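You operate a simulated robot arm through the tools that you are given. There is no shell and no other tool. Be economical: measure what you need, move in short steps, check, and stop when the job is done.

You run a simulated robot arm. Do the job below in one go: nothing can be reset, and whatever is moved stays where it is left.

Task
Put the yellow card on the top of the grey cart. Then put the green job card on the lower shelf of the steel bench. Then put the jar marked "NEW" from the top of the steel bench on the middle shelf of the grey cart. Then close the cupboard door of the cream cabinet. Then turn the pitch dial to 0.80 mm. Then put the white cup on the top of the green bench. Then take the spool on the steel top of the small winder and put it away on the middle shelf of the blue rack. Then open the top drawer, take the grey foam pad on the steel top of the small winder and put it away in the inside of the top drawer, then shut the drawer. Then close the left winder door. Then turn the eleventh tension dial to 600 g. Then fetch the white cloth and set it on the top of the grey cart. Then put the flux jar on the right end of the steel bench away on the lower shelf of the steel bench. Then open the middle bench drawer. Keep to this order. Set down upright: jar, spool, flux jar.

It is judged by the outcome, as a careful person would: the job done as asked, and still so three seconds after it is handed in. It fails if anything else is knocked over, pushed out of place, dropped, spilled or broken. Flat cloth is picked up by pressing the open fingertips on it (5 to 10 N) and closing them slowly along it; thin cloth reads only 2 to 8 mm in the jaws.

Robot
A 6-joint arm with a fingered hand on a trunk, on a base that drives. Base frame: it is fixed to the floor where the robot stands at the start and does not move with it; the origin is under the middle of the robot, x ahead of it, y to its left, z up; the surface under the hand at the start is at about z = 820. Lengths are in mm, angles in degrees, forces in N, time in s.
With the tool pointing down near the work surface it reaches from about 160 to 860 mm from the robot's upright axis, wherever it stands. Its first joint turns from -166.0 to 166.0 degrees. Places, roughly: cupboard door of the cream cabinet [200, 5400, 600]; eleventh tension dial [300, 2700, 1300]; flux jar [-2250, -250, 750]; green job card [750, 0, 750]; grey foam pad (13x7x2 cm) [-500, 4400, 1000]; inside of the top drawer [-3600, 2800, 700]; jar [750, 500, 750]; left winder door [-900, 3300, 500]; lower shelf of the steel bench [600, 200, 200]; middle bench drawer [400, 200, 700]; middle shelf of the blue rack [-3000, 6000, 900]; middle shelf of the grey cart [800, 1300, 500]; pitch dial [-500, 4900, 1000]; spool [-750, 4750, 1000]; top drawer [-3500, 2800, 700]; top of the green bench [-3700, 2100, 800]; top of the grey cart [800, 1300, 900]; white cloth (7x9x3 cm) [800, 800, 800]; white cup (6x6x4 cm) [-500, 4700, 1000]; yellow card [750, 250, 750]. Payload 5 kg.
The tool frame sits at the grasp point between the pads (the TCP): z along the fingers, y along the line on which they close. The tips reach 36 mm beyond it. Largest opening 120 mm; the body of the gripper starts 42 mm behind the TCP. The gripper is a hand of 4 fingers: y runs from the thumb to the fingers, the wrist lies at [-19, -123, -211] in the tool frame, and closing takes about 1.5 s.
Orientation is told as [roll, pitch, yaw] about the base's x, y, z axes, in that order, counted from this pose: with the fingers straight down and the wrist toward the robot, the tool's x, y and z point along [0, 1, 0], [1, 0, 0] and [0, 0, -1] of the base frame.

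Tools
- The arm moves only by the tool arm_command. Its argument "targets" is one flat list of numbers, 7 for each row, row after row: the finger opening in mm, from 0 to 120, then the shift along the tool's x, y, z in mm, then the turn, a rotation vector about the tool's x, y, z in degrees. In form: [jaw, dx, dy, dz, ax, ay, az, jaw, dx, dy, dz, ax, ay, az, ...]. A call has 1 to 10 rows; each row shifts and turns the commanded pose from where the row before left it, along the tool's axes as they then stand. Rows are played at 5 a second. More than 50 mm and 8.6 degrees between two rows, or a gripper value outside its range, and nothing of the call is played. A pose out of reach is approached as far as the arm can. The call stops where the force on the tool passes 40 N (or 10 N more than at its start, if that is more) or the arm is blocked; 0.2 s more then pass. Each finger travels about 45 mm/s and halts on what it meets, pressing with about 33 N; the grip force reading is that of the motor and also rises with nothing between the fingers. The clock runs only during rows and for 0.2 s after the last one: add rows that do not move to give the fingers time. The reply holds the time, the measured pose of the TCP, the force on the tool along the base axes, the opening and the grip force, in the units named above and with some noise, with the torque about the TCP (base axes, N m) and any sound that the robot's microphone picked up.
- Cameras (640 x 400 px; columns grow to the right, rows downward): "scene" is now at [83, 13.6, 1698.4]; the picture's right is [0.15, -0.99, 0.00], its down [-0.89, -0.13, -0.43] and it looks along [0.43, 0.06, -0.90] (base axes); focal length 268 px, centre (320, 200). "wrist" rides on the gripper at [72, -101, -142] in the tool frame; the picture's right is [-0.79, 0.29, -0.54], its down [-0.56, -0.70, 0.44] and it looks along [-0.25, 0.65, 0.71] (tool axes); focal length 280 px, centre (320, 200). There is no depth. A picture from a camera that has moved, and an enlarged one, comes with that camera's place and axes in the base frame and with its lens. The place of the scene camera against the robot may be out by one fixed shift of up to 18 mm in any direction.
- camera(camera): a new picture of that camera. The clock stands still meanwhile.
- move_column(by): slides the trunk up (or, below 0, down) by that many mm; the arm and the scene camera ride with it, the base frame stays. It gives what a move gives, with no picture.
- base_move(legs): drives the robot by 1 to 6 legs, each [ahead, turn to the left] in mm and degrees, along the robot's own axes; the way and the turn of a leg run together, so that a leg with both is an arc; at most 1500 mm and 180 degrees a leg. The arm and the cameras ride along, it lands a little off, and it stops where it bumps. It gives what a move gives.
- set_grasp(shape): the hand has 4 fingers and takes this shape, open, in about a second: jaw (thumb against the fingers, like two jaws); tri (thumb and two fingers); tip (a fingertip pinch); poke (one finger out to press); point (the index stretched); flat (the hand flat); cup (the hand cupped); fist (a fist). The gripper value then closes the fingers along that shape, each until it touches; the sizes above hold for jaw. It gives what a move gives, with no picture.
- aim_head(pan, tilt): turns the head with the scene camera to pan (to the left, within 86 degrees either way) and tilt (down, from -29 to 69), counted from straight ahead of the robot. It gives what a move gives.
- inspect(camera, box): a new picture of the part [left, top, right, bottom] of that camera's present view, enlarged. The clock stands still meanwhile.
- job_done(): hands the job in; it is judged then, once.

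Go step by step. Nothing tells you exact positions but the pictures and the camera data: compare them with the known pose of the tool, close in by small moves and look again before you grip or let go. The budget is 556 turns and 354 pictures, counting those below and the enlarged ones. Unless the task says otherwise, let go and move clear before handing in.

The tools are called after ">>>" as a command line: name --argument value ..., lists and objects as JSON in quotes. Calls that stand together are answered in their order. arm_command: Moves the arm, as the interface text tells. Its arguments: {"type":"object","properties":{"targets":{"type":"array"}},"required":["targets"]} The other tools are called the same way: move_column (by) slides the trunk up or down; set_grasp (shape) gives the hand a shape; base_move (legs) drives the base; aim_head (pan, tilt) turns the head that bears the scene camera; camera (camera) takes a picture; inspect (camera, box) takes an enlarged picture of a part of a camera's view; job_done () hands the job in.

At the start:

```text
t: 0.0
tool_pos: [559.6, 178.9, 1103.6]
ee_rot: [0.0, 0.0, 0.0]
contact_force: [0.2, 0.0, -0.3]
torque: [-0.04, 0.0, -0.03]
finger_gap: 119.4
finger_force: 0.1
shape: jaw
trunk travel left (down, up): [-725.0, 115.0]
robot x, y, heading: [-0.5, -1.6, -0.2]
head pan, tilt: [8.6, 64.5]
```

scene: 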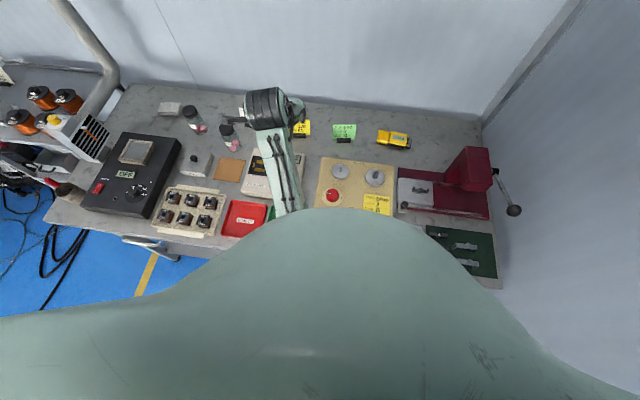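
wrist: 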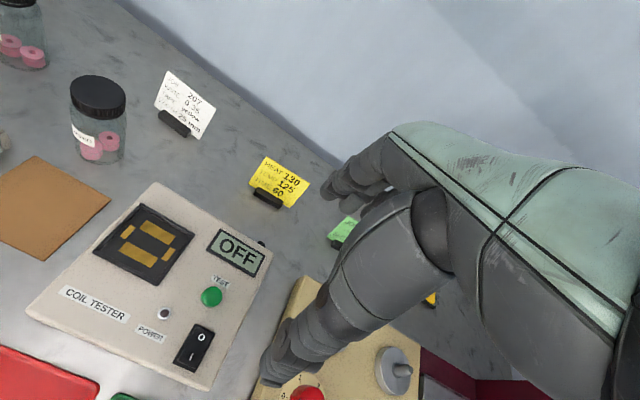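

I see the steel bench with cards in small black stands, jars at the left, and the arm above the coil tester. First I take enlarged pictures to locate the yellow card.

>>> inspect --camera "scene" --box '[140, 80, 440, 220]'

>>> inspect --camera "wrist" --box '[120, 50, 440, 250]'

```text
2.13 times, centred on (290, 150) of scene
camera zoom: at [83.0, 13.6, 1698.4], right [0.15, -0.99, 0.0], down [-0.89, -0.13, -0.43], along [0.43, 0.06, -0.9], focal length 572 px, centre (384, 307)
```

zoom: 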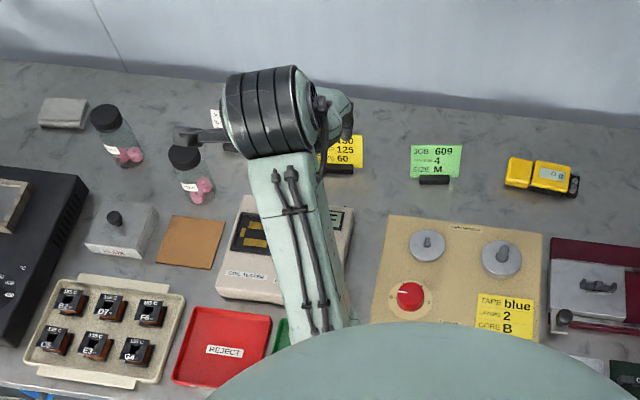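

```text
2.00 times, centred on (280, 150) of wrist
camera zoom: at [456.4, 251.3, 1246.3], right [0.29, -0.79, 0.54], down [-0.7, -0.56, -0.44], along [0.65, -0.25, -0.71], focal length 561 px, centre (400, 300)
```

zoom: 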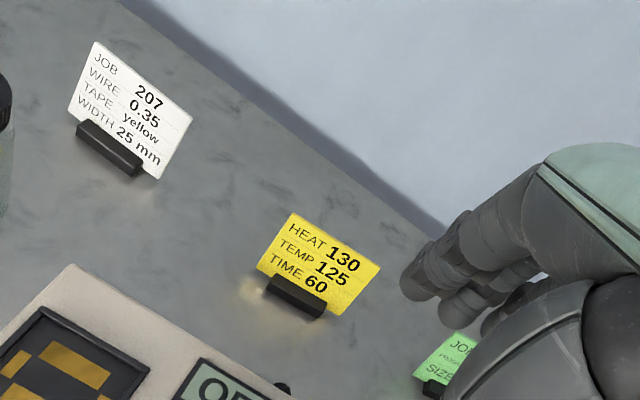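

The yellow HEAT card stands at about (775, 198, 820), leaning back about 24°. I'll move above it, tilting the hand to match.

>>> arm_command --targets '[70, 3, 40, 16, 0, 0, 0, 70, 3, 40, 16, 0, 0, 0, 70, 3, 40, 16, 0, 0, 0, 70, 3, 40, 16, 0, 0, 0, 70, 3, 40, 16, 0, 0, 0, 70, 3, 40, 16, 0, 0, 0, 70, 0, 0, 0, 7.7, 0, 0, 70, 0, 0, 0, 7.7, 0, 0, 70, 0, 0, 0, 7.7, 0, 0]'

>>> camera --camera "wrist"

>>> camera --camera "scene"

```text
t: 2.0
tool_pos: [798.4, 197.4, 1006.4]
ee_rot: [-0.1, 23.4, 0.0]
contact_force: [0.2, 0.1, -0.6]
torque: [0.02, 0.0, -0.04]
finger_gap: 70.0
finger_force: 0.0
shape: jaw
trunk travel left (down, up): [-725.0, 115.0]
robot x, y, heading: [0.3, -3.6, -0.0]
head pan, tilt: [8.6, 64.5]
```

```text
349 pictures are left
camera wrist: at [760.8, 269.2, 1176.9], right [0.48, -0.79, 0.38], down [-0.82, -0.56, -0.13], along [0.32, -0.25, -0.91], focal length 280 px, centre (320, 200)
```

wrist: 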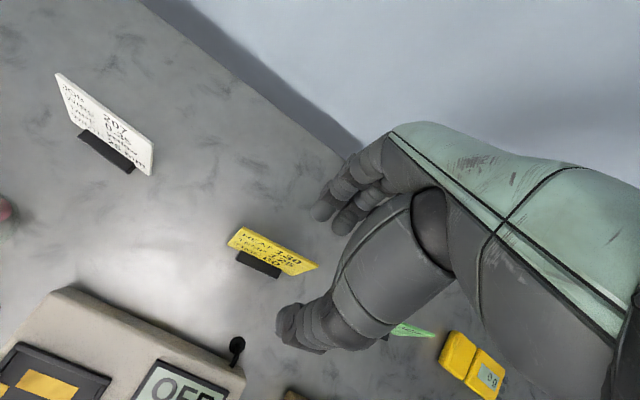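

```text
348 pictures are left
camera scene: at [84.3, 13.6, 1698.2], right [0.15, -0.99, 0.0], down [-0.89, -0.13, -0.43], along [0.43, 0.06, -0.9], focal length 268 px, centre (320, 200)
```

scene: 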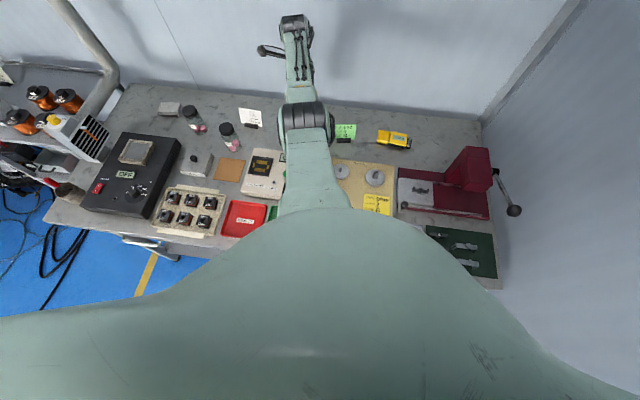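

The card's top edge is near (795, 201, 890). I align in front of it and come down along its plane.

>>> arm_command --targets '[70, 4, 43, 0, 0, 0, 0, 70, 0, 0, 40, 0, 0, 0, 70, 0, 0, 30, 0, 0, 0, 70, 0, 0, 0, 0, 0, 0]'

>>> camera --camera "wrist"

```text
t: 3.0
tool_pos: [783.3, 197.7, 935.0]
ee_rot: [0.0, 23.0, 0.0]
contact_force: [-1.3, -0.4, -0.4]
torque: [0.0, -0.01, 0.01]
finger_gap: 70.1
finger_force: 0.0
shape: jaw
out of reach, approached as far as the arm can: row 1
trunk travel left (down, up): [-725.0, 115.0]
robot x, y, heading: [2.7, 1.3, -0.1]
head pan, tilt: [8.6, 64.5]
```

```text
347 pictures are left
camera wrist: at [744.6, 269.1, 1105.4], right [0.48, -0.79, 0.39], down [-0.82, -0.56, -0.13], along [0.32, -0.25, -0.91], focal length 280 px, centre (320, 200)
```

wrist: 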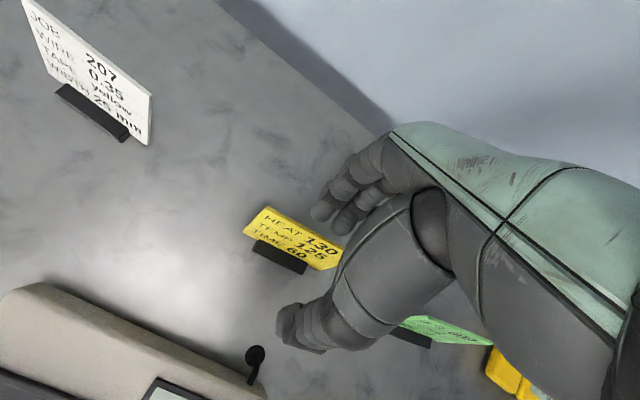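

The pose is a little out of reach; lowering the trunk should bring the shoulder nearer. I raise the hand and then drop the trunk by the same amount.

>>> arm_command --targets '[70, 0, -35, -46, 0, 0, 0, 70, 0, -35, -30, 0, 0, 0, 70, 0, -25, -40, 0, 0, 0, 70, 0, -20, -46, 0, 0, 0]'

>>> move_column --by -160

```text
refused: row 1 steps farther than a row can; nothing moved
```

```text
t: 4.0
tool_pos: [793.3, 197.5, 865.5]
ee_rot: [0.5, 21.2, 0.1]
contact_force: [-5.4, -2.7, 18.5]
torque: [-0.12, -0.15, -0.06]
finger_gap: 63.7
finger_force: 0.1
shape: jaw
trunk travel left (down, up): [-641.0, 199.0]
robot x, y, heading: [-3.7, 1.1, -0.2]
head pan, tilt: [8.6, 64.5]
stopped: the force on the tool passed its limit at 52 N (the readings are from after the stop); the commanded pose is now the measured one
```

The raise was refused and the trunk came down onto something; I must look before going on.

>>> camera --camera "wrist"

>>> camera --camera "scene"

```text
346 pictures are left
camera wrist: at [749.1, 268.8, 1036.8], right [0.46, -0.79, 0.39], down [-0.81, -0.56, -0.16], along [0.35, -0.25, -0.9], focal length 280 px, centre (320, 200)
```

wrist: 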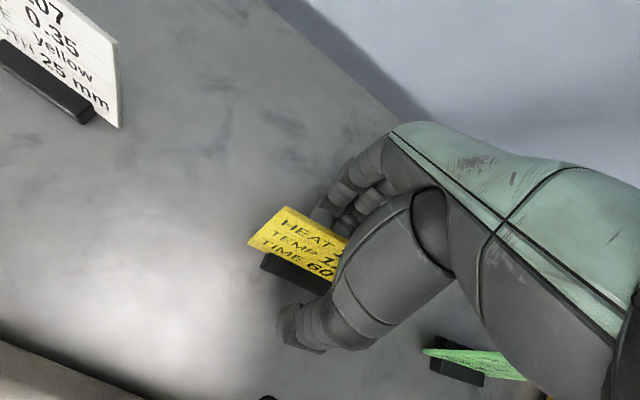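

```text
345 pictures are left
camera scene: at [79.5, 12.5, 1613.7], right [0.15, -0.99, 0.0], down [-0.89, -0.13, -0.43], along [0.43, 0.06, -0.9], focal length 268 px, centre (320, 200)
```

scene: 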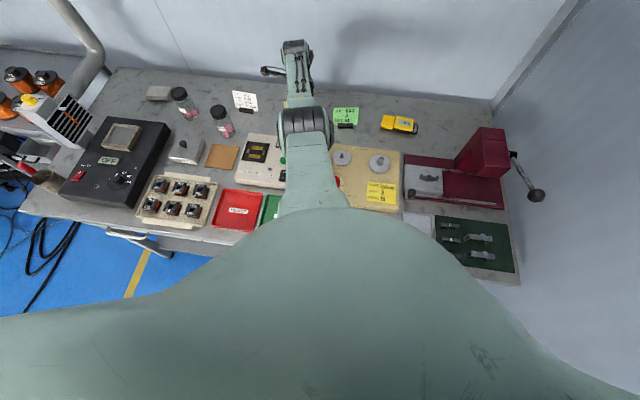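

The card stands between thumb and fingers and has not moved; the fingertips touch the bench. I raise a little and look closely.

>>> arm_command --targets '[70, 0, -6, -13, 0, 0, 0, 70, 0, 0, 0, 0, 0, 0]'

>>> inspect --camera "wrist" --box '[200, 100, 520, 300]'

```text
t: 4.6
tool_pos: [792.6, 197.7, 876.4]
ee_rot: [0.3, 21.7, 0.1]
contact_force: [0.2, 0.7, -0.4]
torque: [0.0, -0.01, 0.02]
finger_gap: 69.8
finger_force: 0.1
shape: jaw
trunk travel left (down, up): [-641.0, 199.0]
robot x, y, heading: [0.2, 1.6, 0.0]
head pan, tilt: [8.6, 64.5]
```

```text
2.00 times, centred on (360, 200) of wrist
camera zoom: at [749.2, 269.6, 1046.2], right [0.47, -0.79, 0.39], down [-0.81, -0.56, -0.16], along [0.34, -0.25, -0.91], focal length 561 px, centre (240, 200)
```

zoom: 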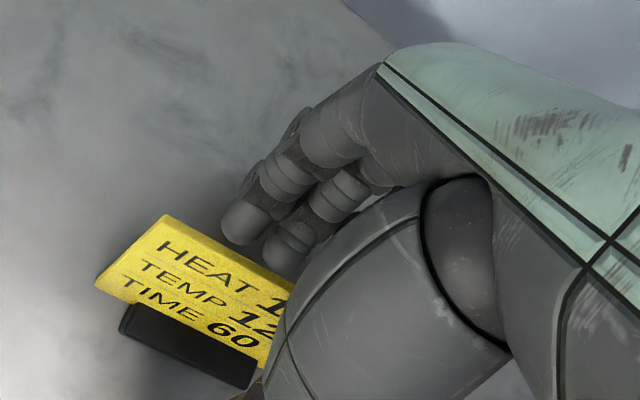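

Fingers are behind the card, thumb before it. I close gently.

>>> arm_command --targets '[40, 0, 0, 0, 0, 0, 0, 20, 0, 0, 0, 0, 0, 0, 0, 0, 0, 0, 0, 0, 0, 0, 0, 0, 0, 0, 0, 0, 0, 0, 0, 0, 0, 0, 0, 0, 0, 0, 0, 0, 0, 0, 0, 0, 0, 0, 0, 0, 0, 0, 0, 0, 0, 0, 0, 0]'

>>> camera --camera "wrist"

```text
t: 6.4
tool_pos: [791.1, 198.8, 876.5]
ee_rot: [0.4, 21.5, 0.0]
contact_force: [-0.6, -0.1, 2.6]
torque: [0.1, 0.03, 0.06]
finger_gap: 0.3
finger_force: 32.8
shape: jaw
trunk travel left (down, up): [-641.0, 199.0]
robot x, y, heading: [-0.5, -2.0, -0.1]
head pan, tilt: [8.6, 64.5]
```

```text
343 pictures are left
camera wrist: at [749.3, 269.6, 1047.0], right [0.47, -0.79, 0.39], down [-0.81, -0.56, -0.16], along [0.34, -0.25, -0.91], focal length 280 px, centre (320, 200)
```

wrist: 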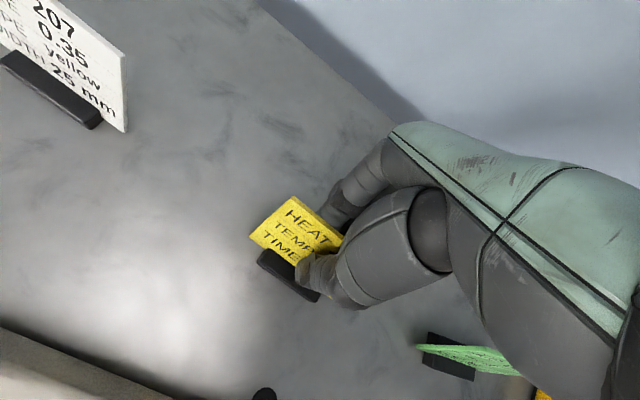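

The fingers have closed on the card. I lift 30 mm to see whether the card comes and with its stand.

>>> arm_command --targets '[0, 0, -8, -18, 0, 0, 0, 0, 0, -8, -18, 0, 0, 0, 0, 0, 0, 0, 0, 0, 0]'

>>> camera --camera "wrist"

```text
t: 7.2
tool_pos: [790.6, 197.6, 914.9]
ee_rot: [0.4, 21.8, 0.0]
contact_force: [-0.6, -0.1, -0.8]
torque: [0.02, 0.0, 0.0]
finger_gap: 0.1
finger_force: 32.7
shape: jaw
trunk travel left (down, up): [-641.0, 199.0]
robot x, y, heading: [0.7, -2.3, 0.1]
head pan, tilt: [8.6, 64.5]
```

```text
342 pictures are left
camera wrist: at [748.4, 268.7, 1085.9], right [0.47, -0.79, 0.39], down [-0.82, -0.56, -0.16], along [0.34, -0.25, -0.91], focal length 280 px, centre (320, 200)
```

wrist: 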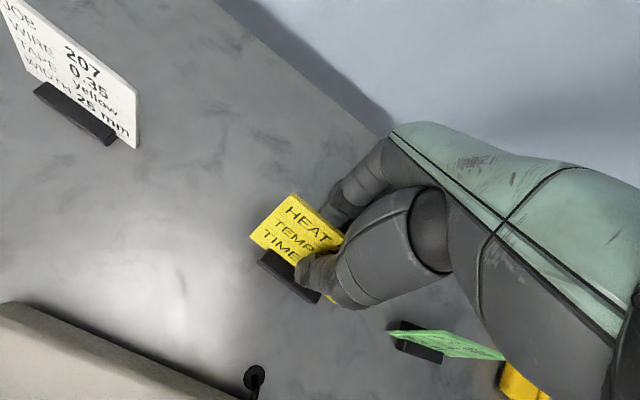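

The card and its stand come up together. Now I look left to plan the way to the grey cart.

>>> aim_head --pan 60 --tilt 35

>>> camera --camera "scene"

```text
t: 8.4
tool_pos: [791.3, 196.2, 916.1]
ee_rot: [0.4, 21.7, 0.1]
contact_force: [-0.4, -0.6, -0.6]
torque: [0.01, 0.0, 0.0]
finger_gap: 0.0
finger_force: 33.6
shape: jaw
trunk travel left (down, up): [-641.0, 199.0]
robot x, y, heading: [1.8, 1.8, 0.0]
head pan, tilt: [60.0, 35.0]
```

```text
341 pictures are left
camera scene: at [66.8, 80.7, 1653.3], right [0.87, -0.5, 0.0], down [-0.29, -0.5, -0.82], along [0.41, 0.71, -0.57], focal length 268 px, centre (320, 200)
```

scene: 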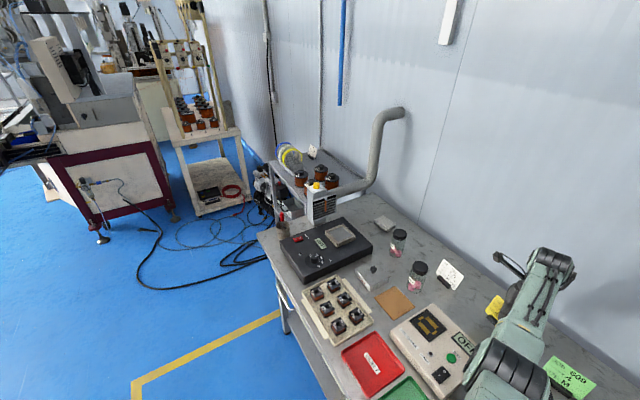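

>>> inspect --camera "scene" --box '[240, 90, 440, 290]'

>>> inspect --camera "scene" --box '[0, 0, 320, 200]'

```text
2.00 times, centred on (340, 190) of scene
camera zoom: at [66.8, 80.7, 1653.3], right [0.87, -0.5, 0.0], down [-0.29, -0.5, -0.82], along [0.41, 0.71, -0.57], focal length 536 px, centre (280, 220)
```

zoom: 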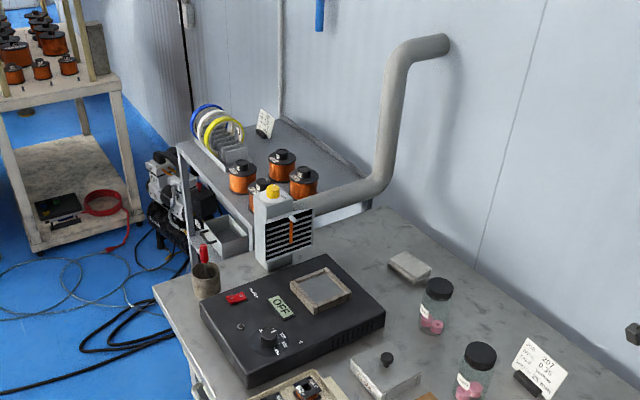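

```text
2.00 times, centred on (160, 100) of scene
camera zoom: at [66.8, 80.7, 1653.3], right [0.87, -0.5, 0.0], down [-0.29, -0.5, -0.82], along [0.41, 0.71, -0.57], focal length 536 px, centre (640, 400)
```

zoom: 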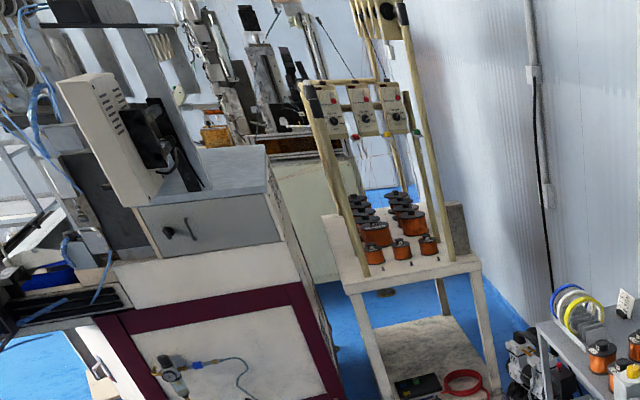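

The cart is at about x 550–1000, y 1000–1530, with free space on its top between the spools and the tape rack. I raise and retract the arm, back off and drive left.

>>> arm_command --targets '[0, 0, -35, -34, 0, 0, 0, 0, 0, -35, -34, 0, 0, 0, 0, 0, -35, -34, 0, 0, 0, 0, 0, -35, -34, 0, 0, 0, 0, 0, -35, -34, 0, 0, 0, 0, 0, -35, -20, 0, 0, 0, 0, 0, -35, 0, 0, 0, 0, 0, 0, -35, 0, 0, 0, 0]'

>>> aim_head --pan 0 --tilt 45

>>> camera --camera "scene"

```text
t: 10.2
tool_pos: [733.3, 226.5, 1124.5]
ee_rot: [0.3, 21.6, 0.0]
contact_force: [0.4, 0.1, -0.8]
torque: [0.04, 0.0, 0.04]
finger_gap: 0.0
finger_force: 33.6
shape: jaw
out of reach, approached as far as the arm can: row 4, 5, 6, 7, 8
trunk travel left (down, up): [-641.0, 199.0]
robot x, y, heading: [1.5, 1.9, -0.4]
head pan, tilt: [60.0, 35.0]
```

```text
t: 11.5
tool_pos: [733.0, 226.5, 1123.2]
ee_rot: [0.5, 21.7, 0.1]
contact_force: [0.1, 0.6, -0.5]
torque: [-0.02, 0.0, -0.01]
finger_gap: 0.0
finger_force: 33.0
shape: jaw
trunk travel left (down, up): [-641.0, 199.0]
robot x, y, heading: [-1.8, 0.9, -0.0]
head pan, tilt: [0.0, 45.0]
```

```text
338 pictures are left
camera scene: at [104.0, 4.6, 1638.5], right [0.0, -1.0, 0.0], down [-0.71, 0.0, -0.71], along [0.71, 0.0, -0.71], focal length 268 px, centre (320, 200)
```

scene: 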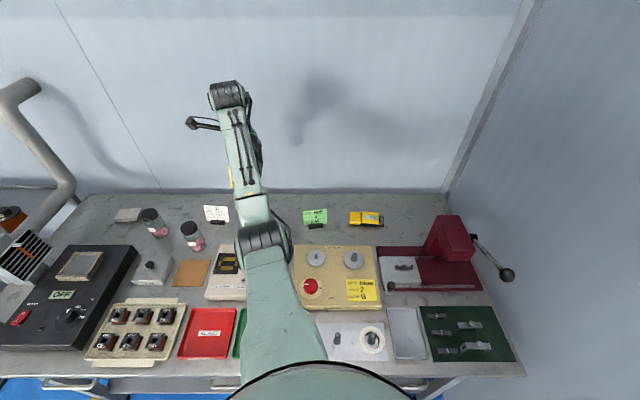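

I back off, turn left, drive 1300 mm and turn back to face the cart.

>>> base_move --legs '[[-350, 0], [0, 90], [1300, 0], [0, -90]]'

>>> camera --camera "scene"

```text
t: 26.5
tool_pos: [-450.8, 2075.8, 1123.1]
ee_rot: [0.7, 21.6, 81.2]
contact_force: [-3.8, 0.0, -0.3]
torque: [0.03, -0.54, -0.01]
finger_gap: 0.0
finger_force: 33.0
shape: jaw
trunk travel left (down, up): [-641.0, 199.0]
robot x, y, heading: [-344.4, 1319.2, 79.9]
head pan, tilt: [0.0, 45.0]
stopped in leg 4: the force on the tool passed its limit at 72 N (the readings are from after the stop); the commanded pose is now the measured one
```

```text
337 pictures are left
camera scene: at [-334.4, 1429.8, 1638.5], right [0.99, -0.17, 0.0], down [-0.12, -0.7, -0.71], along [0.12, 0.7, -0.71], focal length 268 px, centre (320, 200)
```

scene: 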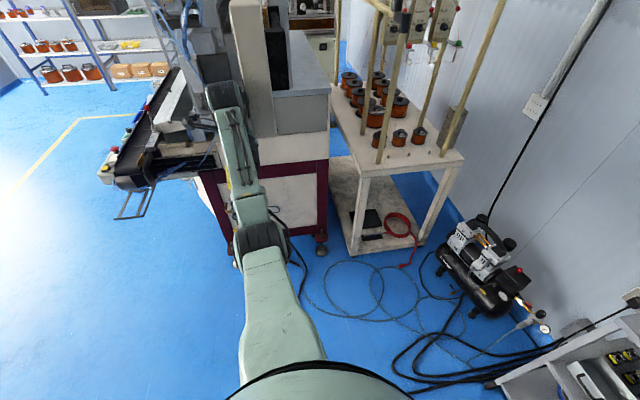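

The hand bumped the winder while turning. I check the card in the hand and back away.

>>> base_move --legs '[[-350, 0]]'

>>> camera --camera "scene"

>>> camera --camera "wrist"

```text
t: 29.0
tool_pos: [-509.1, 1732.4, 1123.9]
ee_rot: [0.7, 21.7, 81.1]
contact_force: [1.2, 1.6, -0.3]
torque: [-0.02, 0.0, -0.03]
finger_gap: 0.1
finger_force: 33.2
shape: jaw
trunk travel left (down, up): [-641.0, 199.0]
robot x, y, heading: [-403.3, 970.7, 80.0]
head pan, tilt: [0.0, 45.0]
```

```text
336 pictures are left
camera scene: at [-393.6, 1087.0, 1638.5], right [0.98, -0.17, 0.0], down [-0.12, -0.7, -0.71], along [0.12, 0.7, -0.71], focal length 268 px, centre (320, 200)
```

scene: 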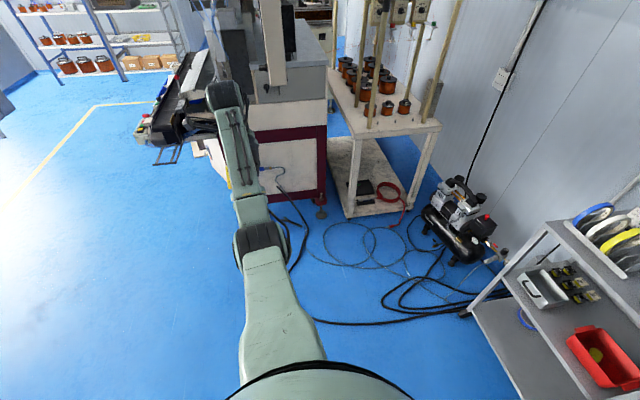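

```text
335 pictures are left
camera wrist: at [-585.8, 1703.4, 1294.3], right [0.86, 0.33, 0.39], down [0.42, -0.89, -0.16], along [0.29, 0.3, -0.91], focal length 280 px, centre (320, 200)
```

wrist: 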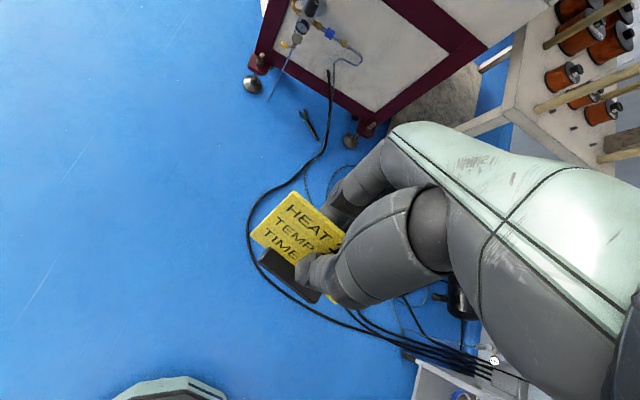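

The card is safe. I turn to 45°, go forward and turn to face the cart.

>>> base_move --legs '[[0, -35], [330, 0], [0, -45]]'

>>> camera --camera "scene"

```text
t: 35.7
tool_pos: [560.5, 1434.3, 1124.7]
ee_rot: [0.8, 21.7, 0.8]
contact_force: [0.9, 0.3, -0.6]
torque: [-0.01, 0.0, 0.0]
finger_gap: 0.2
finger_force: 32.7
shape: jaw
trunk travel left (down, up): [-641.0, 199.0]
robot x, y, heading: [-173.5, 1205.3, -0.3]
head pan, tilt: [0.0, 45.0]
```

```text
334 pictures are left
camera scene: at [-67.6, 1209.2, 1638.5], right [-0.01, -1.0, 0.0], down [-0.71, 0.0, -0.71], along [0.71, 0.0, -0.71], focal length 268 px, centre (320, 200)
```

scene: 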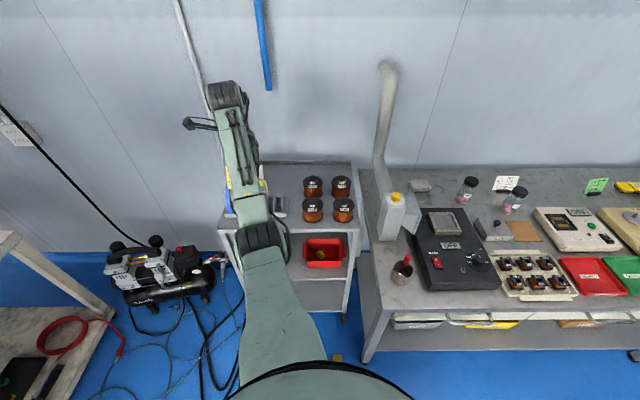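

>>> camera --camera "wrist"

>>> inspect --camera "scene" --box '[200, 150, 380, 262]'

```text
333 pictures are left
camera wrist: at [517.5, 1505.2, 1294.4], right [0.47, -0.79, 0.39], down [-0.81, -0.56, -0.16], along [0.34, -0.24, -0.91], focal length 280 px, centre (320, 200)
```

wrist: 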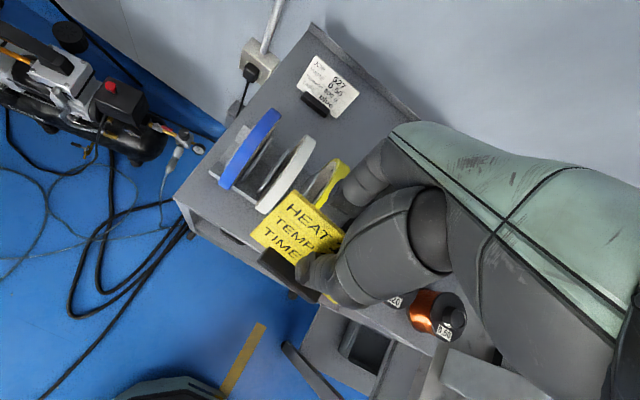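

```text
3.56 times, centred on (290, 206) of scene
camera zoom: at [-67.6, 1209.2, 1638.5], right [-0.01, -1.0, 0.0], down [-0.71, 0.0, -0.71], along [0.71, 0.0, -0.71], focal length 953 px, centre (427, 179)
```

zoom: 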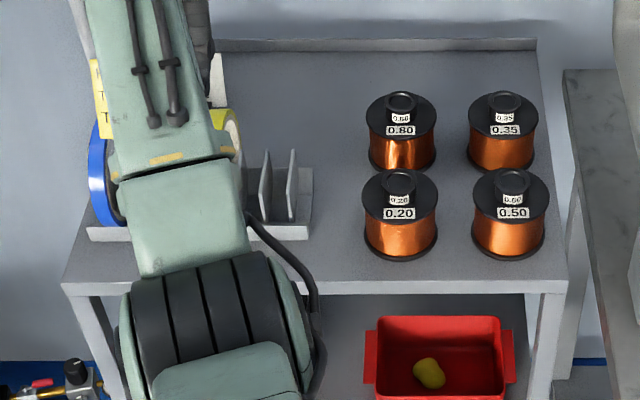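

Cart top is about z 865, and the spot behind the tape rack near (800, 1352) is free. I drive 200 mm nearer and move the card over it.

>>> base_move --legs '[[200, 0]]'

>>> arm_command --targets '[0, -40, 0, 0, 0, 0, 0, 0, -40, 0, 0, 0, 0, 0, 0, 0, 0, 0, 0, 0, 0]'

>>> camera --camera "scene"

>>> camera --camera "wrist"

```text
t: 37.4
tool_pos: [758.5, 1434.7, 1123.5]
ee_rot: [0.8, 21.8, 0.8]
contact_force: [-0.9, 0.9, -0.9]
torque: [0.0, 0.03, 0.04]
finger_gap: 0.0
finger_force: 33.0
shape: jaw
trunk travel left (down, up): [-641.0, 199.0]
robot x, y, heading: [25.3, 1202.5, 0.1]
head pan, tilt: [0.0, 45.0]
```

```text
t: 38.2
tool_pos: [773.2, 1359.4, 1115.8]
ee_rot: [0.8, 21.6, 0.8]
contact_force: [-0.5, 1.6, -0.6]
torque: [-0.02, -0.03, 0.0]
finger_gap: 0.0
finger_force: 32.8
shape: jaw
out of reach, approached as far as the arm can: row 1, 2
trunk travel left (down, up): [-641.0, 199.0]
robot x, y, heading: [27.9, 1202.4, -0.2]
head pan, tilt: [0.0, 45.0]
```

```text
331 pictures are left
camera scene: at [130.3, 1210.1, 1638.5], right [0.0, -1.0, 0.0], down [-0.71, 0.0, -0.71], along [0.71, 0.0, -0.71], focal length 268 px, centre (320, 200)
```

scene: 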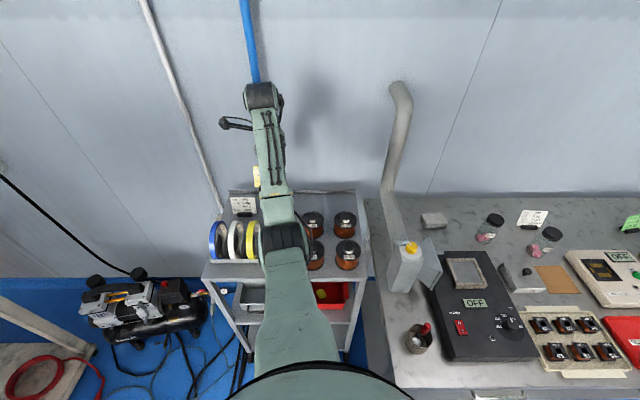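

```text
330 pictures are left
camera wrist: at [729.5, 1429.3, 1286.7], right [0.48, -0.79, 0.39], down [-0.81, -0.57, -0.16], along [0.35, -0.24, -0.91], focal length 280 px, centre (320, 200)
```

wrist: 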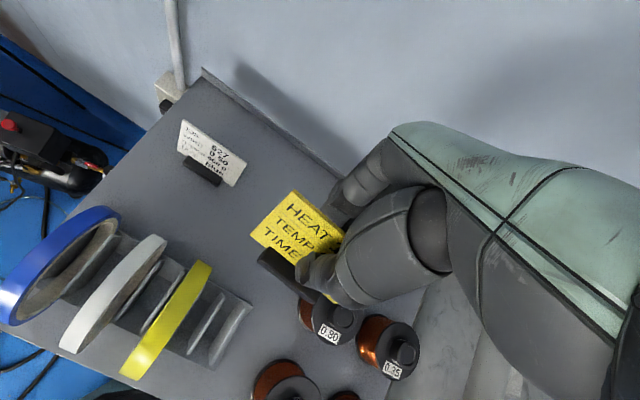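

Cart top confirmed at z≈865. I drive 70 mm nearer and lower the card.

>>> base_move --legs '[[70, 0]]'

>>> arm_command --targets '[0, 0, 14.8, 37.1, 0, 0, 0, 0, 0, 14.8, 37.1, 0, 0, 0, 0, 0, 14.8, 37.1, 0, 0, 0, 0, 0, 14.8, 37.1, 0, 0, 0, 0, 0, 0, 0, 0, 0, 0]'

>>> camera --camera "wrist"

```text
t: 39.2
tool_pos: [842.8, 1358.0, 1114.6]
ee_rot: [0.8, 21.7, 0.8]
contact_force: [0.6, 1.0, -0.7]
torque: [0.01, 0.05, -0.02]
finger_gap: 0.0
finger_force: 33.2
shape: jaw
trunk travel left (down, up): [-641.0, 199.0]
robot x, y, heading: [93.4, 1206.8, -0.5]
head pan, tilt: [0.0, 45.0]
```

```text
t: 40.4
tool_pos: [841.6, 1359.7, 957.4]
ee_rot: [0.9, 21.6, 0.9]
contact_force: [0.2, 0.6, 0.7]
torque: [-0.02, -0.01, -0.02]
finger_gap: 0.0
finger_force: 32.7
shape: jaw
trunk travel left (down, up): [-641.0, 199.0]
robot x, y, heading: [94.8, 1204.9, -0.1]
head pan, tilt: [0.0, 45.0]
```

```text
329 pictures are left
camera wrist: at [799.0, 1429.0, 1126.6], right [0.47, -0.79, 0.39], down [-0.81, -0.57, -0.16], along [0.35, -0.24, -0.91], focal length 280 px, centre (320, 200)
```

wrist: 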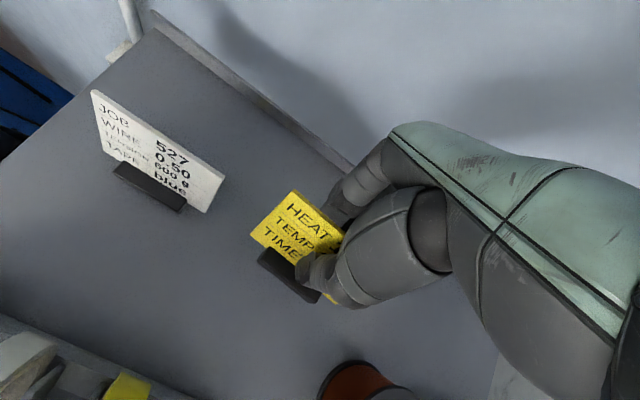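

>>> arm_command --targets '[0, 0, 5.2, 13, 0, 0, 0, 0, 0, 3.7, 9.3, 0, 0, 0, 0, 0, 1.8, 4.6, 0, 0, 0, 0, 0, 1.1, 2.8, 0, 0, 0, 0, 0, 0, 0, 0, 0, 0]'

```text
t: 41.6
tool_pos: [843.3, 1359.8, 923.4]
ee_rot: [0.8, 21.7, 0.8]
contact_force: [-0.2, 0.4, 0.3]
torque: [-0.01, -0.01, -0.04]
finger_gap: 0.0
finger_force: 32.1
shape: jaw
trunk travel left (down, up): [-641.0, 199.0]
robot x, y, heading: [95.6, 1207.0, -0.2]
head pan, tilt: [0.0, 45.0]
```

>>> arm_command --targets '[0, 0, 0.8, 1.9, 0, 0, 0, 0, 0, 0.8, 1.9, 0, 0, 0, 0, 0, 0.8, 1.9, 0, 0, 0, 0, 0, 0, 0, 0, 0, 0]'

>>> inspect --camera "wrist" --box '[200, 150, 400, 310]'

```text
t: 42.6
tool_pos: [842.7, 1361.4, 919.0]
ee_rot: [0.8, 21.7, 0.8]
contact_force: [-0.8, -0.3, -0.7]
torque: [0.0, 0.02, -0.03]
finger_gap: 0.1
finger_force: 33.5
shape: jaw
trunk travel left (down, up): [-641.0, 199.0]
robot x, y, heading: [96.6, 1205.9, -0.3]
head pan, tilt: [0.0, 45.0]
```

```text
2.50 times, centred on (300, 230) of wrist
camera zoom: at [799.9, 1430.1, 1089.0], right [0.48, -0.79, 0.39], down [-0.81, -0.57, -0.16], along [0.35, -0.24, -0.91], focal length 701 px, centre (370, 125)
```

zoom: 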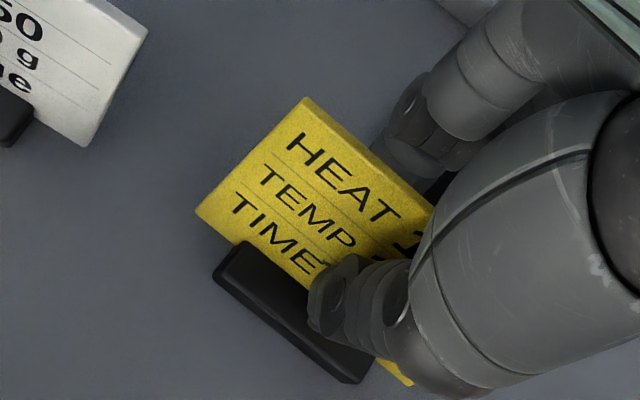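

Not yet touching; I lower further in small steps until contact shows.

>>> arm_command --targets '[0, 0, 0.8, 1.9, 0, 0, 0, 0, 0, 0.8, 1.9, 0, 0, 0, 0, 0, 0, 0, 0, 0, 0]'

>>> arm_command --targets '[0, 0, 0.8, 1.9, 0, 0, 0, 0, 0, 0, 0, 0, 0, 0]'

>>> arm_command --targets '[0, 0, 0.8, 1.9, 0, 0, 0, 0, 0, 0, 0, 0, 0, 0]'

```text
t: 43.4
tool_pos: [842.5, 1360.2, 915.7]
ee_rot: [1.0, 21.4, 0.7]
contact_force: [-0.3, -2.3, 9.7]
torque: [0.1, 0.03, -0.01]
finger_gap: 0.0
finger_force: 33.1
shape: jaw
trunk travel left (down, up): [-641.0, 199.0]
robot x, y, heading: [97.7, 1204.0, -0.4]
head pan, tilt: [0.0, 45.0]
```

```text
t: 44.0
tool_pos: [841.6, 1360.2, 914.1]
ee_rot: [0.9, 21.4, 0.9]
contact_force: [-3.3, -2.5, 18.1]
torque: [0.05, 0.21, 0.01]
finger_gap: 0.3
finger_force: 32.9
shape: jaw
trunk travel left (down, up): [-641.0, 199.0]
robot x, y, heading: [96.2, 1204.6, -0.2]
head pan, tilt: [0.0, 45.0]
```

```text
t: 44.6
tool_pos: [842.2, 1359.7, 914.3]
ee_rot: [0.9, 21.3, 0.9]
contact_force: [-2.5, 0.4, 25.9]
torque: [0.11, 0.29, 0.01]
finger_gap: 0.1
finger_force: 33.4
shape: jaw
trunk travel left (down, up): [-641.0, 199.0]
robot x, y, heading: [94.1, 1203.2, -0.0]
head pan, tilt: [0.0, 45.0]
```

Firm contact; I ease up 3 mm and open.

>>> arm_command --targets '[0, 0, -1.3, -3.3, 0, 0, 0, 5, 0, 0, 0, 0, 0, 0, 15, 0, 0, 0, 0, 0, 0, 30, 0, 0, 0, 0, 0, 0, 50, 0, 0, 0, 0, 0, 0, 60, 0, 0, 0, 0, 0, 0, 60, 0, 0, 0, 0, 0, 0]'

>>> camera --camera "wrist"

```text
t: 46.2
tool_pos: [844.4, 1360.3, 913.6]
ee_rot: [0.8, 21.7, 0.8]
contact_force: [0.2, 0.3, 0.1]
torque: [-0.02, 0.04, 0.04]
finger_gap: 59.5
finger_force: 0.1
shape: jaw
trunk travel left (down, up): [-641.0, 199.0]
robot x, y, heading: [93.5, 1204.9, -0.1]
head pan, tilt: [0.0, 45.0]
```

```text
327 pictures are left
camera wrist: at [800.2, 1430.5, 1084.0], right [0.48, -0.79, 0.39], down [-0.81, -0.57, -0.16], along [0.34, -0.24, -0.91], focal length 280 px, centre (320, 200)
```

wrist: 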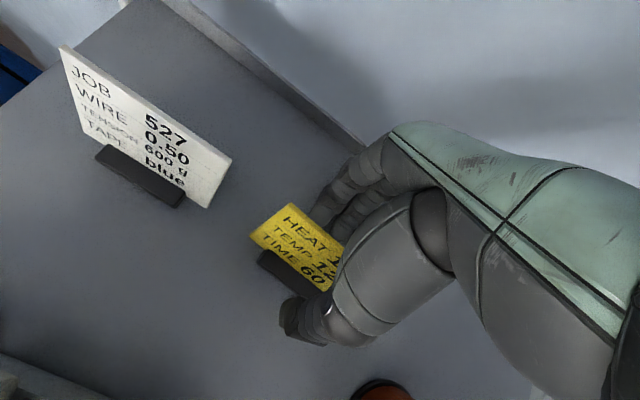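

Released and standing. I retract along the fingers and up.

>>> arm_command --targets '[60, 0, 0, -45, 0, 0, 0, 60, 0, 0, -45, 0, 0, 0, 60, 0, -10, -45, 0, 0, 0, 60, 0, -17, -42, 0, 0, 0, 60, 0, -17, -42, 0, 0, 0, 60, 0, 0, 0, 0, 0, 0]'

>>> camera --camera "wrist"

```text
t: 47.6
tool_pos: [883.8, 1358.5, 1132.5]
ee_rot: [0.8, 21.8, 0.9]
contact_force: [0.3, -0.7, 0.2]
torque: [0.01, 0.0, 0.04]
finger_gap: 59.5
finger_force: 0.0
shape: jaw
trunk travel left (down, up): [-641.0, 199.0]
robot x, y, heading: [96.2, 1205.1, -0.1]
head pan, tilt: [0.0, 45.0]
```

```text
326 pictures are left
camera wrist: at [841.1, 1428.4, 1303.0], right [0.48, -0.79, 0.39], down [-0.81, -0.57, -0.16], along [0.34, -0.24, -0.91], focal length 280 px, centre (320, 200)
```

wrist: 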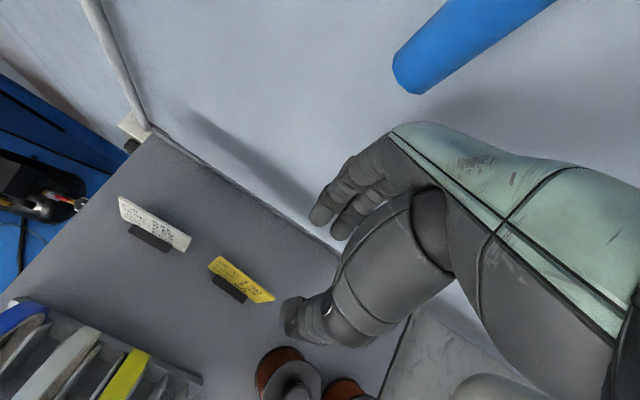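

The yellow card stands well on the cart. I straighten the hand and fold the arm in before driving back to the bench.

>>> arm_command --targets '[60, 0, 0, 0, -7.3, 0, 0, 60, 0, 0, 0, -7.3, 0, 0, 60, 0, 0, 0, -7.3, 0, 0, 60, -20, -45, 0, 0, 0, 0, 60, -20, -45, 0, 0, 0, 0, 60, -20, -45, 0, 0, 0, 0, 60, -20, -45, 0, 0, 0, 0, 60, -20, -45, 0, 0, 0, 0, 60, -20, -45, 0, 0, 0, 0, 60, -20, -45, 0, 0, 0, 0]'

>>> arm_command --targets '[60, 0, -45, 0, 0, 0, 0, 60, 0, -45, 0, 0, 0, 0, 60, 0, -45, 0, 0, 0, 0]'

```text
t: 49.8
tool_pos: [614.4, 1217.1, 1047.8]
ee_rot: [0.8, -0.6, 0.5]
contact_force: [-0.5, 0.3, 0.0]
torque: [0.0, -0.01, -0.01]
finger_gap: 59.9
finger_force: 0.0
shape: jaw
out of reach, approached as far as the arm can: row 6, 7, 8, 9, 10
trunk travel left (down, up): [-641.0, 199.0]
robot x, y, heading: [98.3, 1204.3, -0.4]
head pan, tilt: [0.0, 45.0]
```

```text
t: 50.6
tool_pos: [550.1, 1212.6, 998.9]
ee_rot: [0.8, -0.3, 0.5]
contact_force: [-0.3, -0.3, 0.3]
torque: [0.02, 0.0, 0.05]
finger_gap: 59.5
finger_force: 0.0
shape: jaw
out of reach, approached as far as the arm can: row 1, 2, 3
trunk travel left (down, up): [-641.0, 199.0]
robot x, y, heading: [96.4, 1204.6, -0.1]
head pan, tilt: [0.0, 45.0]
```

>>> base_move --legs '[[-445, 0], [0, -90], [1130, 0], [0, 90]]'

>>> aim_head --pan 0 --tilt 40

>>> camera --camera "scene"

```text
t: 68.5
tool_pos: [110.0, 86.2, 997.3]
ee_rot: [0.9, -0.2, 1.0]
contact_force: [-0.4, 0.8, 0.0]
torque: [0.0, -0.02, 0.02]
finger_gap: 59.5
finger_force: 0.0
shape: jaw
trunk travel left (down, up): [-641.0, 199.0]
robot x, y, heading: [-346.4, 71.8, 0.6]
head pan, tilt: [0.0, 45.0]
```

```text
t: 69.2
tool_pos: [109.0, 86.7, 997.5]
ee_rot: [0.9, -0.3, 1.0]
contact_force: [1.1, -0.3, -0.5]
torque: [0.04, 0.0, -0.04]
finger_gap: 59.9
finger_force: 0.1
shape: jaw
trunk travel left (down, up): [-641.0, 199.0]
robot x, y, heading: [-343.1, 72.5, 0.2]
head pan, tilt: [0.0, 40.0]
```

```text
325 pictures are left
camera scene: at [-237.7, 79.0, 1645.7], right [0.0, -1.0, 0.0], down [-0.64, 0.0, -0.77], along [0.77, 0.0, -0.64], focal length 268 px, centre (320, 200)
```

scene: 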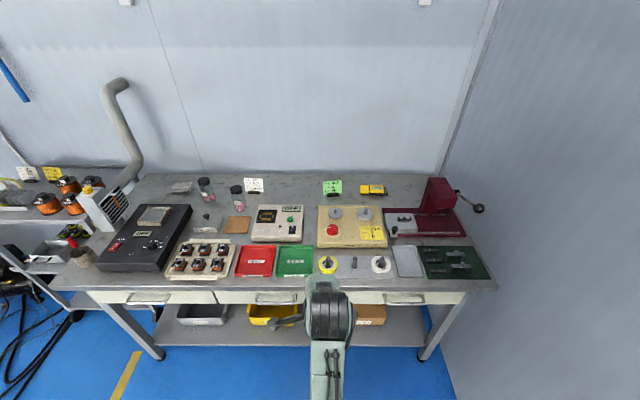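

>>> inspect --camera "scene" --box '[90, 260, 490, 400]'

>>> inspect --camera "scene" --box '[140, 160, 500, 300]'

```text
1.60 times, centred on (290, 330) of scene
camera zoom: at [-237.7, 79.0, 1645.7], right [0.0, -1.0, 0.0], down [-0.64, 0.0, -0.77], along [0.77, 0.0, -0.64], focal length 429 px, centre (368, -8)
```

zoom: 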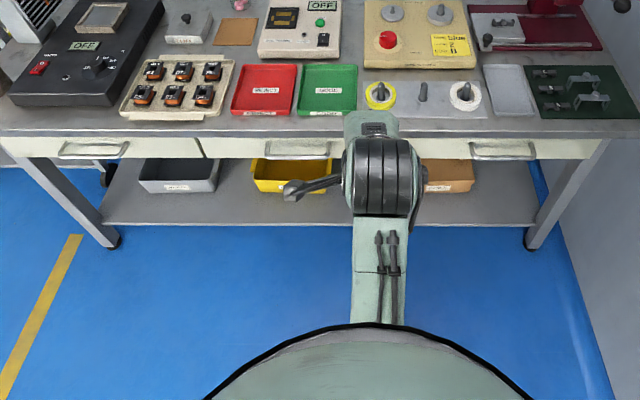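

```text
1.78 times, centred on (320, 230) of scene
camera zoom: at [-237.7, 79.0, 1645.7], right [0.0, -1.0, 0.0], down [-0.64, 0.0, -0.77], along [0.77, 0.0, -0.64], focal length 477 px, centre (320, 147)
```

zoom: 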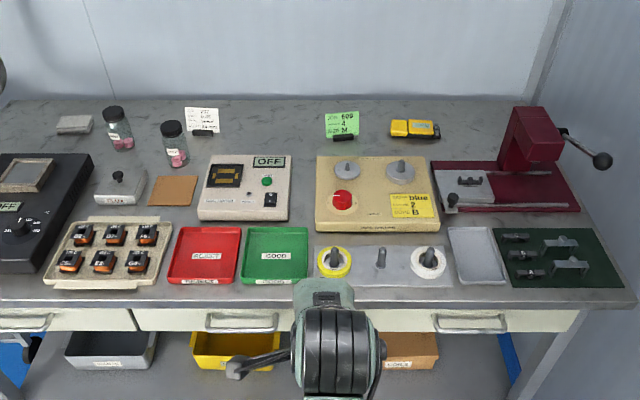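

The bench is in full view: green card near (780, 18), lower shelf with three bins. I drive up to the bench and move the hand over the green card.

>>> base_move --legs '[[350, 0]]'

>>> arm_command --targets '[70, -8, 42, 0, 0, 0, 0, 70, -8, 42, 0, 0, 0, 0, 70, -8, 42, 0, 0, 0, 0, 70, -8, 42, 0, 0, 0, 0, 70, -8, 42, 0, 0, 0, 0, 70, -8, 42, 0, 0, 0, 0, 70, -8, 42, 0, 0, 0, 0, 70, -8, 42, 0, 7.3, 0, 0, 70, 0, 0, 0, 7.3, 0, 0, 70, 0, 0, 0, 7.3, 0, 0]'

>>> camera --camera "wrist"

```text
t: 71.7
tool_pos: [461.6, 86.2, 998.3]
ee_rot: [0.8, -0.2, 1.0]
contact_force: [-0.7, -0.9, 0.3]
torque: [0.03, 0.03, 0.0]
finger_gap: 59.7
finger_force: 0.1
shape: jaw
trunk travel left (down, up): [-641.0, 199.0]
robot x, y, heading: [7.8, 75.0, 0.2]
head pan, tilt: [0.0, 40.0]
```

```text
t: 73.9
tool_pos: [799.2, 27.8, 996.1]
ee_rot: [0.9, 21.8, 1.2]
contact_force: [-1.1, 0.5, -0.2]
torque: [0.0, 0.02, -0.04]
finger_gap: 69.6
finger_force: 0.1
shape: jaw
trunk travel left (down, up): [-641.0, 199.0]
robot x, y, heading: [8.7, 74.7, -0.1]
head pan, tilt: [0.0, 40.0]
```

```text
322 pictures are left
camera wrist: at [755.9, 96.8, 1167.1], right [0.48, -0.79, 0.38], down [-0.81, -0.57, -0.16], along [0.34, -0.23, -0.91], focal length 280 px, centre (320, 200)
```

wrist: 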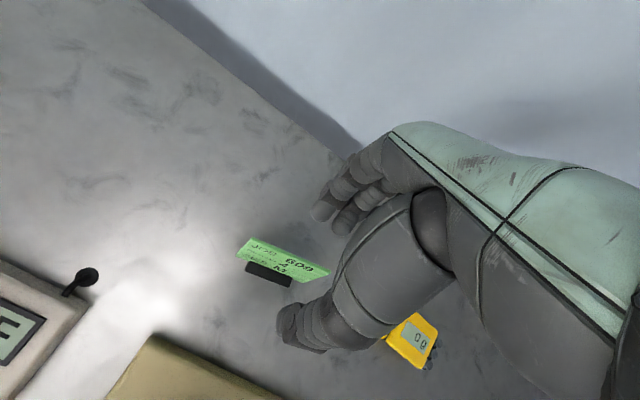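

Green card centre about (788, 22) at the top. I align and descend most of the way.

>>> arm_command --targets '[70, -6, 34, 0, 0, 0, 0, 70, 0, 0, 40, 0, 0, 0, 70, 0, 0, 35, 0, 0, 0, 70, 0, 0, 0, 0, 0, 0]'

>>> inspect --camera "wrist" --box '[200, 150, 520, 350]'

```text
t: 74.9
tool_pos: [801.3, 21.2, 914.0]
ee_rot: [0.8, 21.8, 1.1]
contact_force: [0.1, 0.1, -0.1]
torque: [0.04, -0.01, 0.0]
finger_gap: 69.6
finger_force: 0.2
shape: jaw
trunk travel left (down, up): [-641.0, 199.0]
robot x, y, heading: [5.2, 73.8, 0.1]
head pan, tilt: [0.0, 40.0]
```

```text
2.00 times, centred on (360, 250) of wrist
camera zoom: at [759.4, 91.4, 1085.1], right [0.48, -0.79, 0.39], down [-0.81, -0.57, -0.16], along [0.35, -0.23, -0.91], focal length 561 px, centre (240, 100)
```

zoom: 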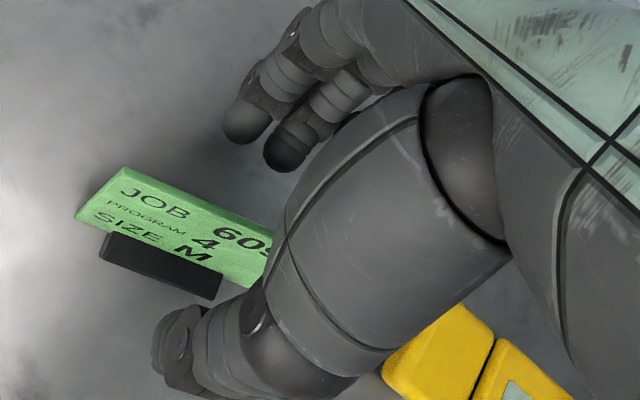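

The card is yawed about 8°; I turn the hand to match and finish the descent.

>>> arm_command --targets '[70, 0, 0, 0, 0, 0, -8, 70, 0, 0, 20, 0, 0, 0, 70, 0, 0, 19, 0, 0, 0, 70, 0, 0, 0, 0, 0, 0]'

>>> inspect --camera "wrist" --box '[200, 150, 520, 350]'

```text
t: 75.9
tool_pos: [788.0, 22.5, 878.9]
ee_rot: [4.0, 21.4, 9.8]
contact_force: [0.7, 0.1, -0.4]
torque: [0.04, 0.01, 0.04]
finger_gap: 69.7
finger_force: 0.0
shape: jaw
trunk travel left (down, up): [-641.0, 199.0]
robot x, y, heading: [5.5, 74.8, -0.2]
head pan, tilt: [0.0, 40.0]
```

```text
2.00 times, centred on (360, 250) of wrist
camera zoom: at [736.8, 76.8, 1052.4], right [0.58, -0.74, 0.35], down [-0.73, -0.66, -0.19], along [0.37, -0.14, -0.92], focal length 561 px, centre (240, 100)
```

zoom: 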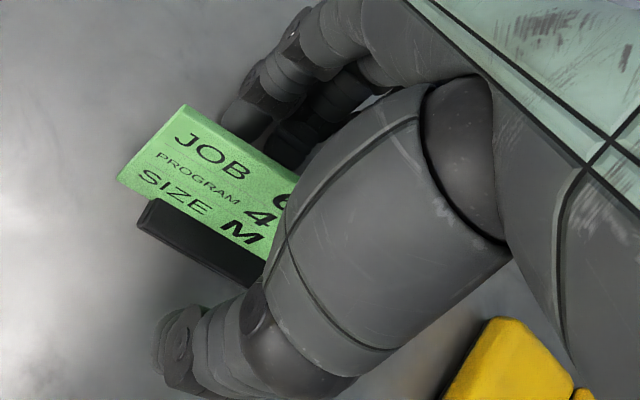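

>>> arm_command --targets '[50, 0, 4, 2, 0, 0, 0, 25, 0, 0, 0, 0, 0, 0, 0, 0, 0, 0, 0, 0, 0, 0, 0, 0, 0, 0, 0, 0, 0, 0, 0, 0, 0, 0, 0, 0, 0, 0, 0, 0, 0, 0, 0, 0, 0, 0, 0, 0, 0, 0, 0, 0, 0, 0, 0, 0]'

>>> arm_command --targets '[0, 0, -8, -18, 0, 0, 0, 0, 0, -8, -18, 0, 0, 0, 0, 0, 0, 0, 0, 0, 0]'

>>> camera --camera "wrist"

```text
t: 77.7
tool_pos: [792.4, 23.7, 875.7]
ee_rot: [4.0, 21.4, 9.8]
contact_force: [-0.8, -0.4, 2.3]
torque: [0.08, 0.03, 0.03]
finger_gap: 0.1
finger_force: 32.6
shape: jaw
trunk travel left (down, up): [-641.0, 199.0]
robot x, y, heading: [7.7, 70.8, 0.2]
head pan, tilt: [0.0, 40.0]
```

```text
t: 78.5
tool_pos: [790.1, 19.9, 914.7]
ee_rot: [4.0, 21.4, 9.8]
contact_force: [0.1, -0.2, -0.8]
torque: [0.04, -0.01, -0.01]
finger_gap: 0.0
finger_force: 33.4
shape: jaw
trunk travel left (down, up): [-641.0, 199.0]
robot x, y, heading: [4.4, 73.3, -0.3]
head pan, tilt: [0.0, 40.0]
```

```text
319 pictures are left
camera wrist: at [738.6, 74.7, 1088.7], right [0.58, -0.74, 0.35], down [-0.73, -0.66, -0.19], along [0.37, -0.14, -0.92], focal length 280 px, centre (320, 200)
```

wrist: 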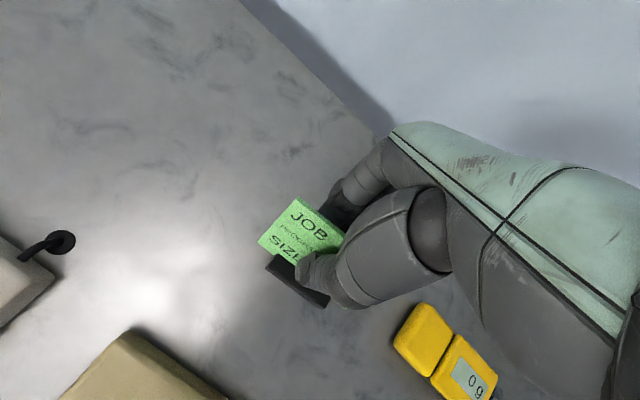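

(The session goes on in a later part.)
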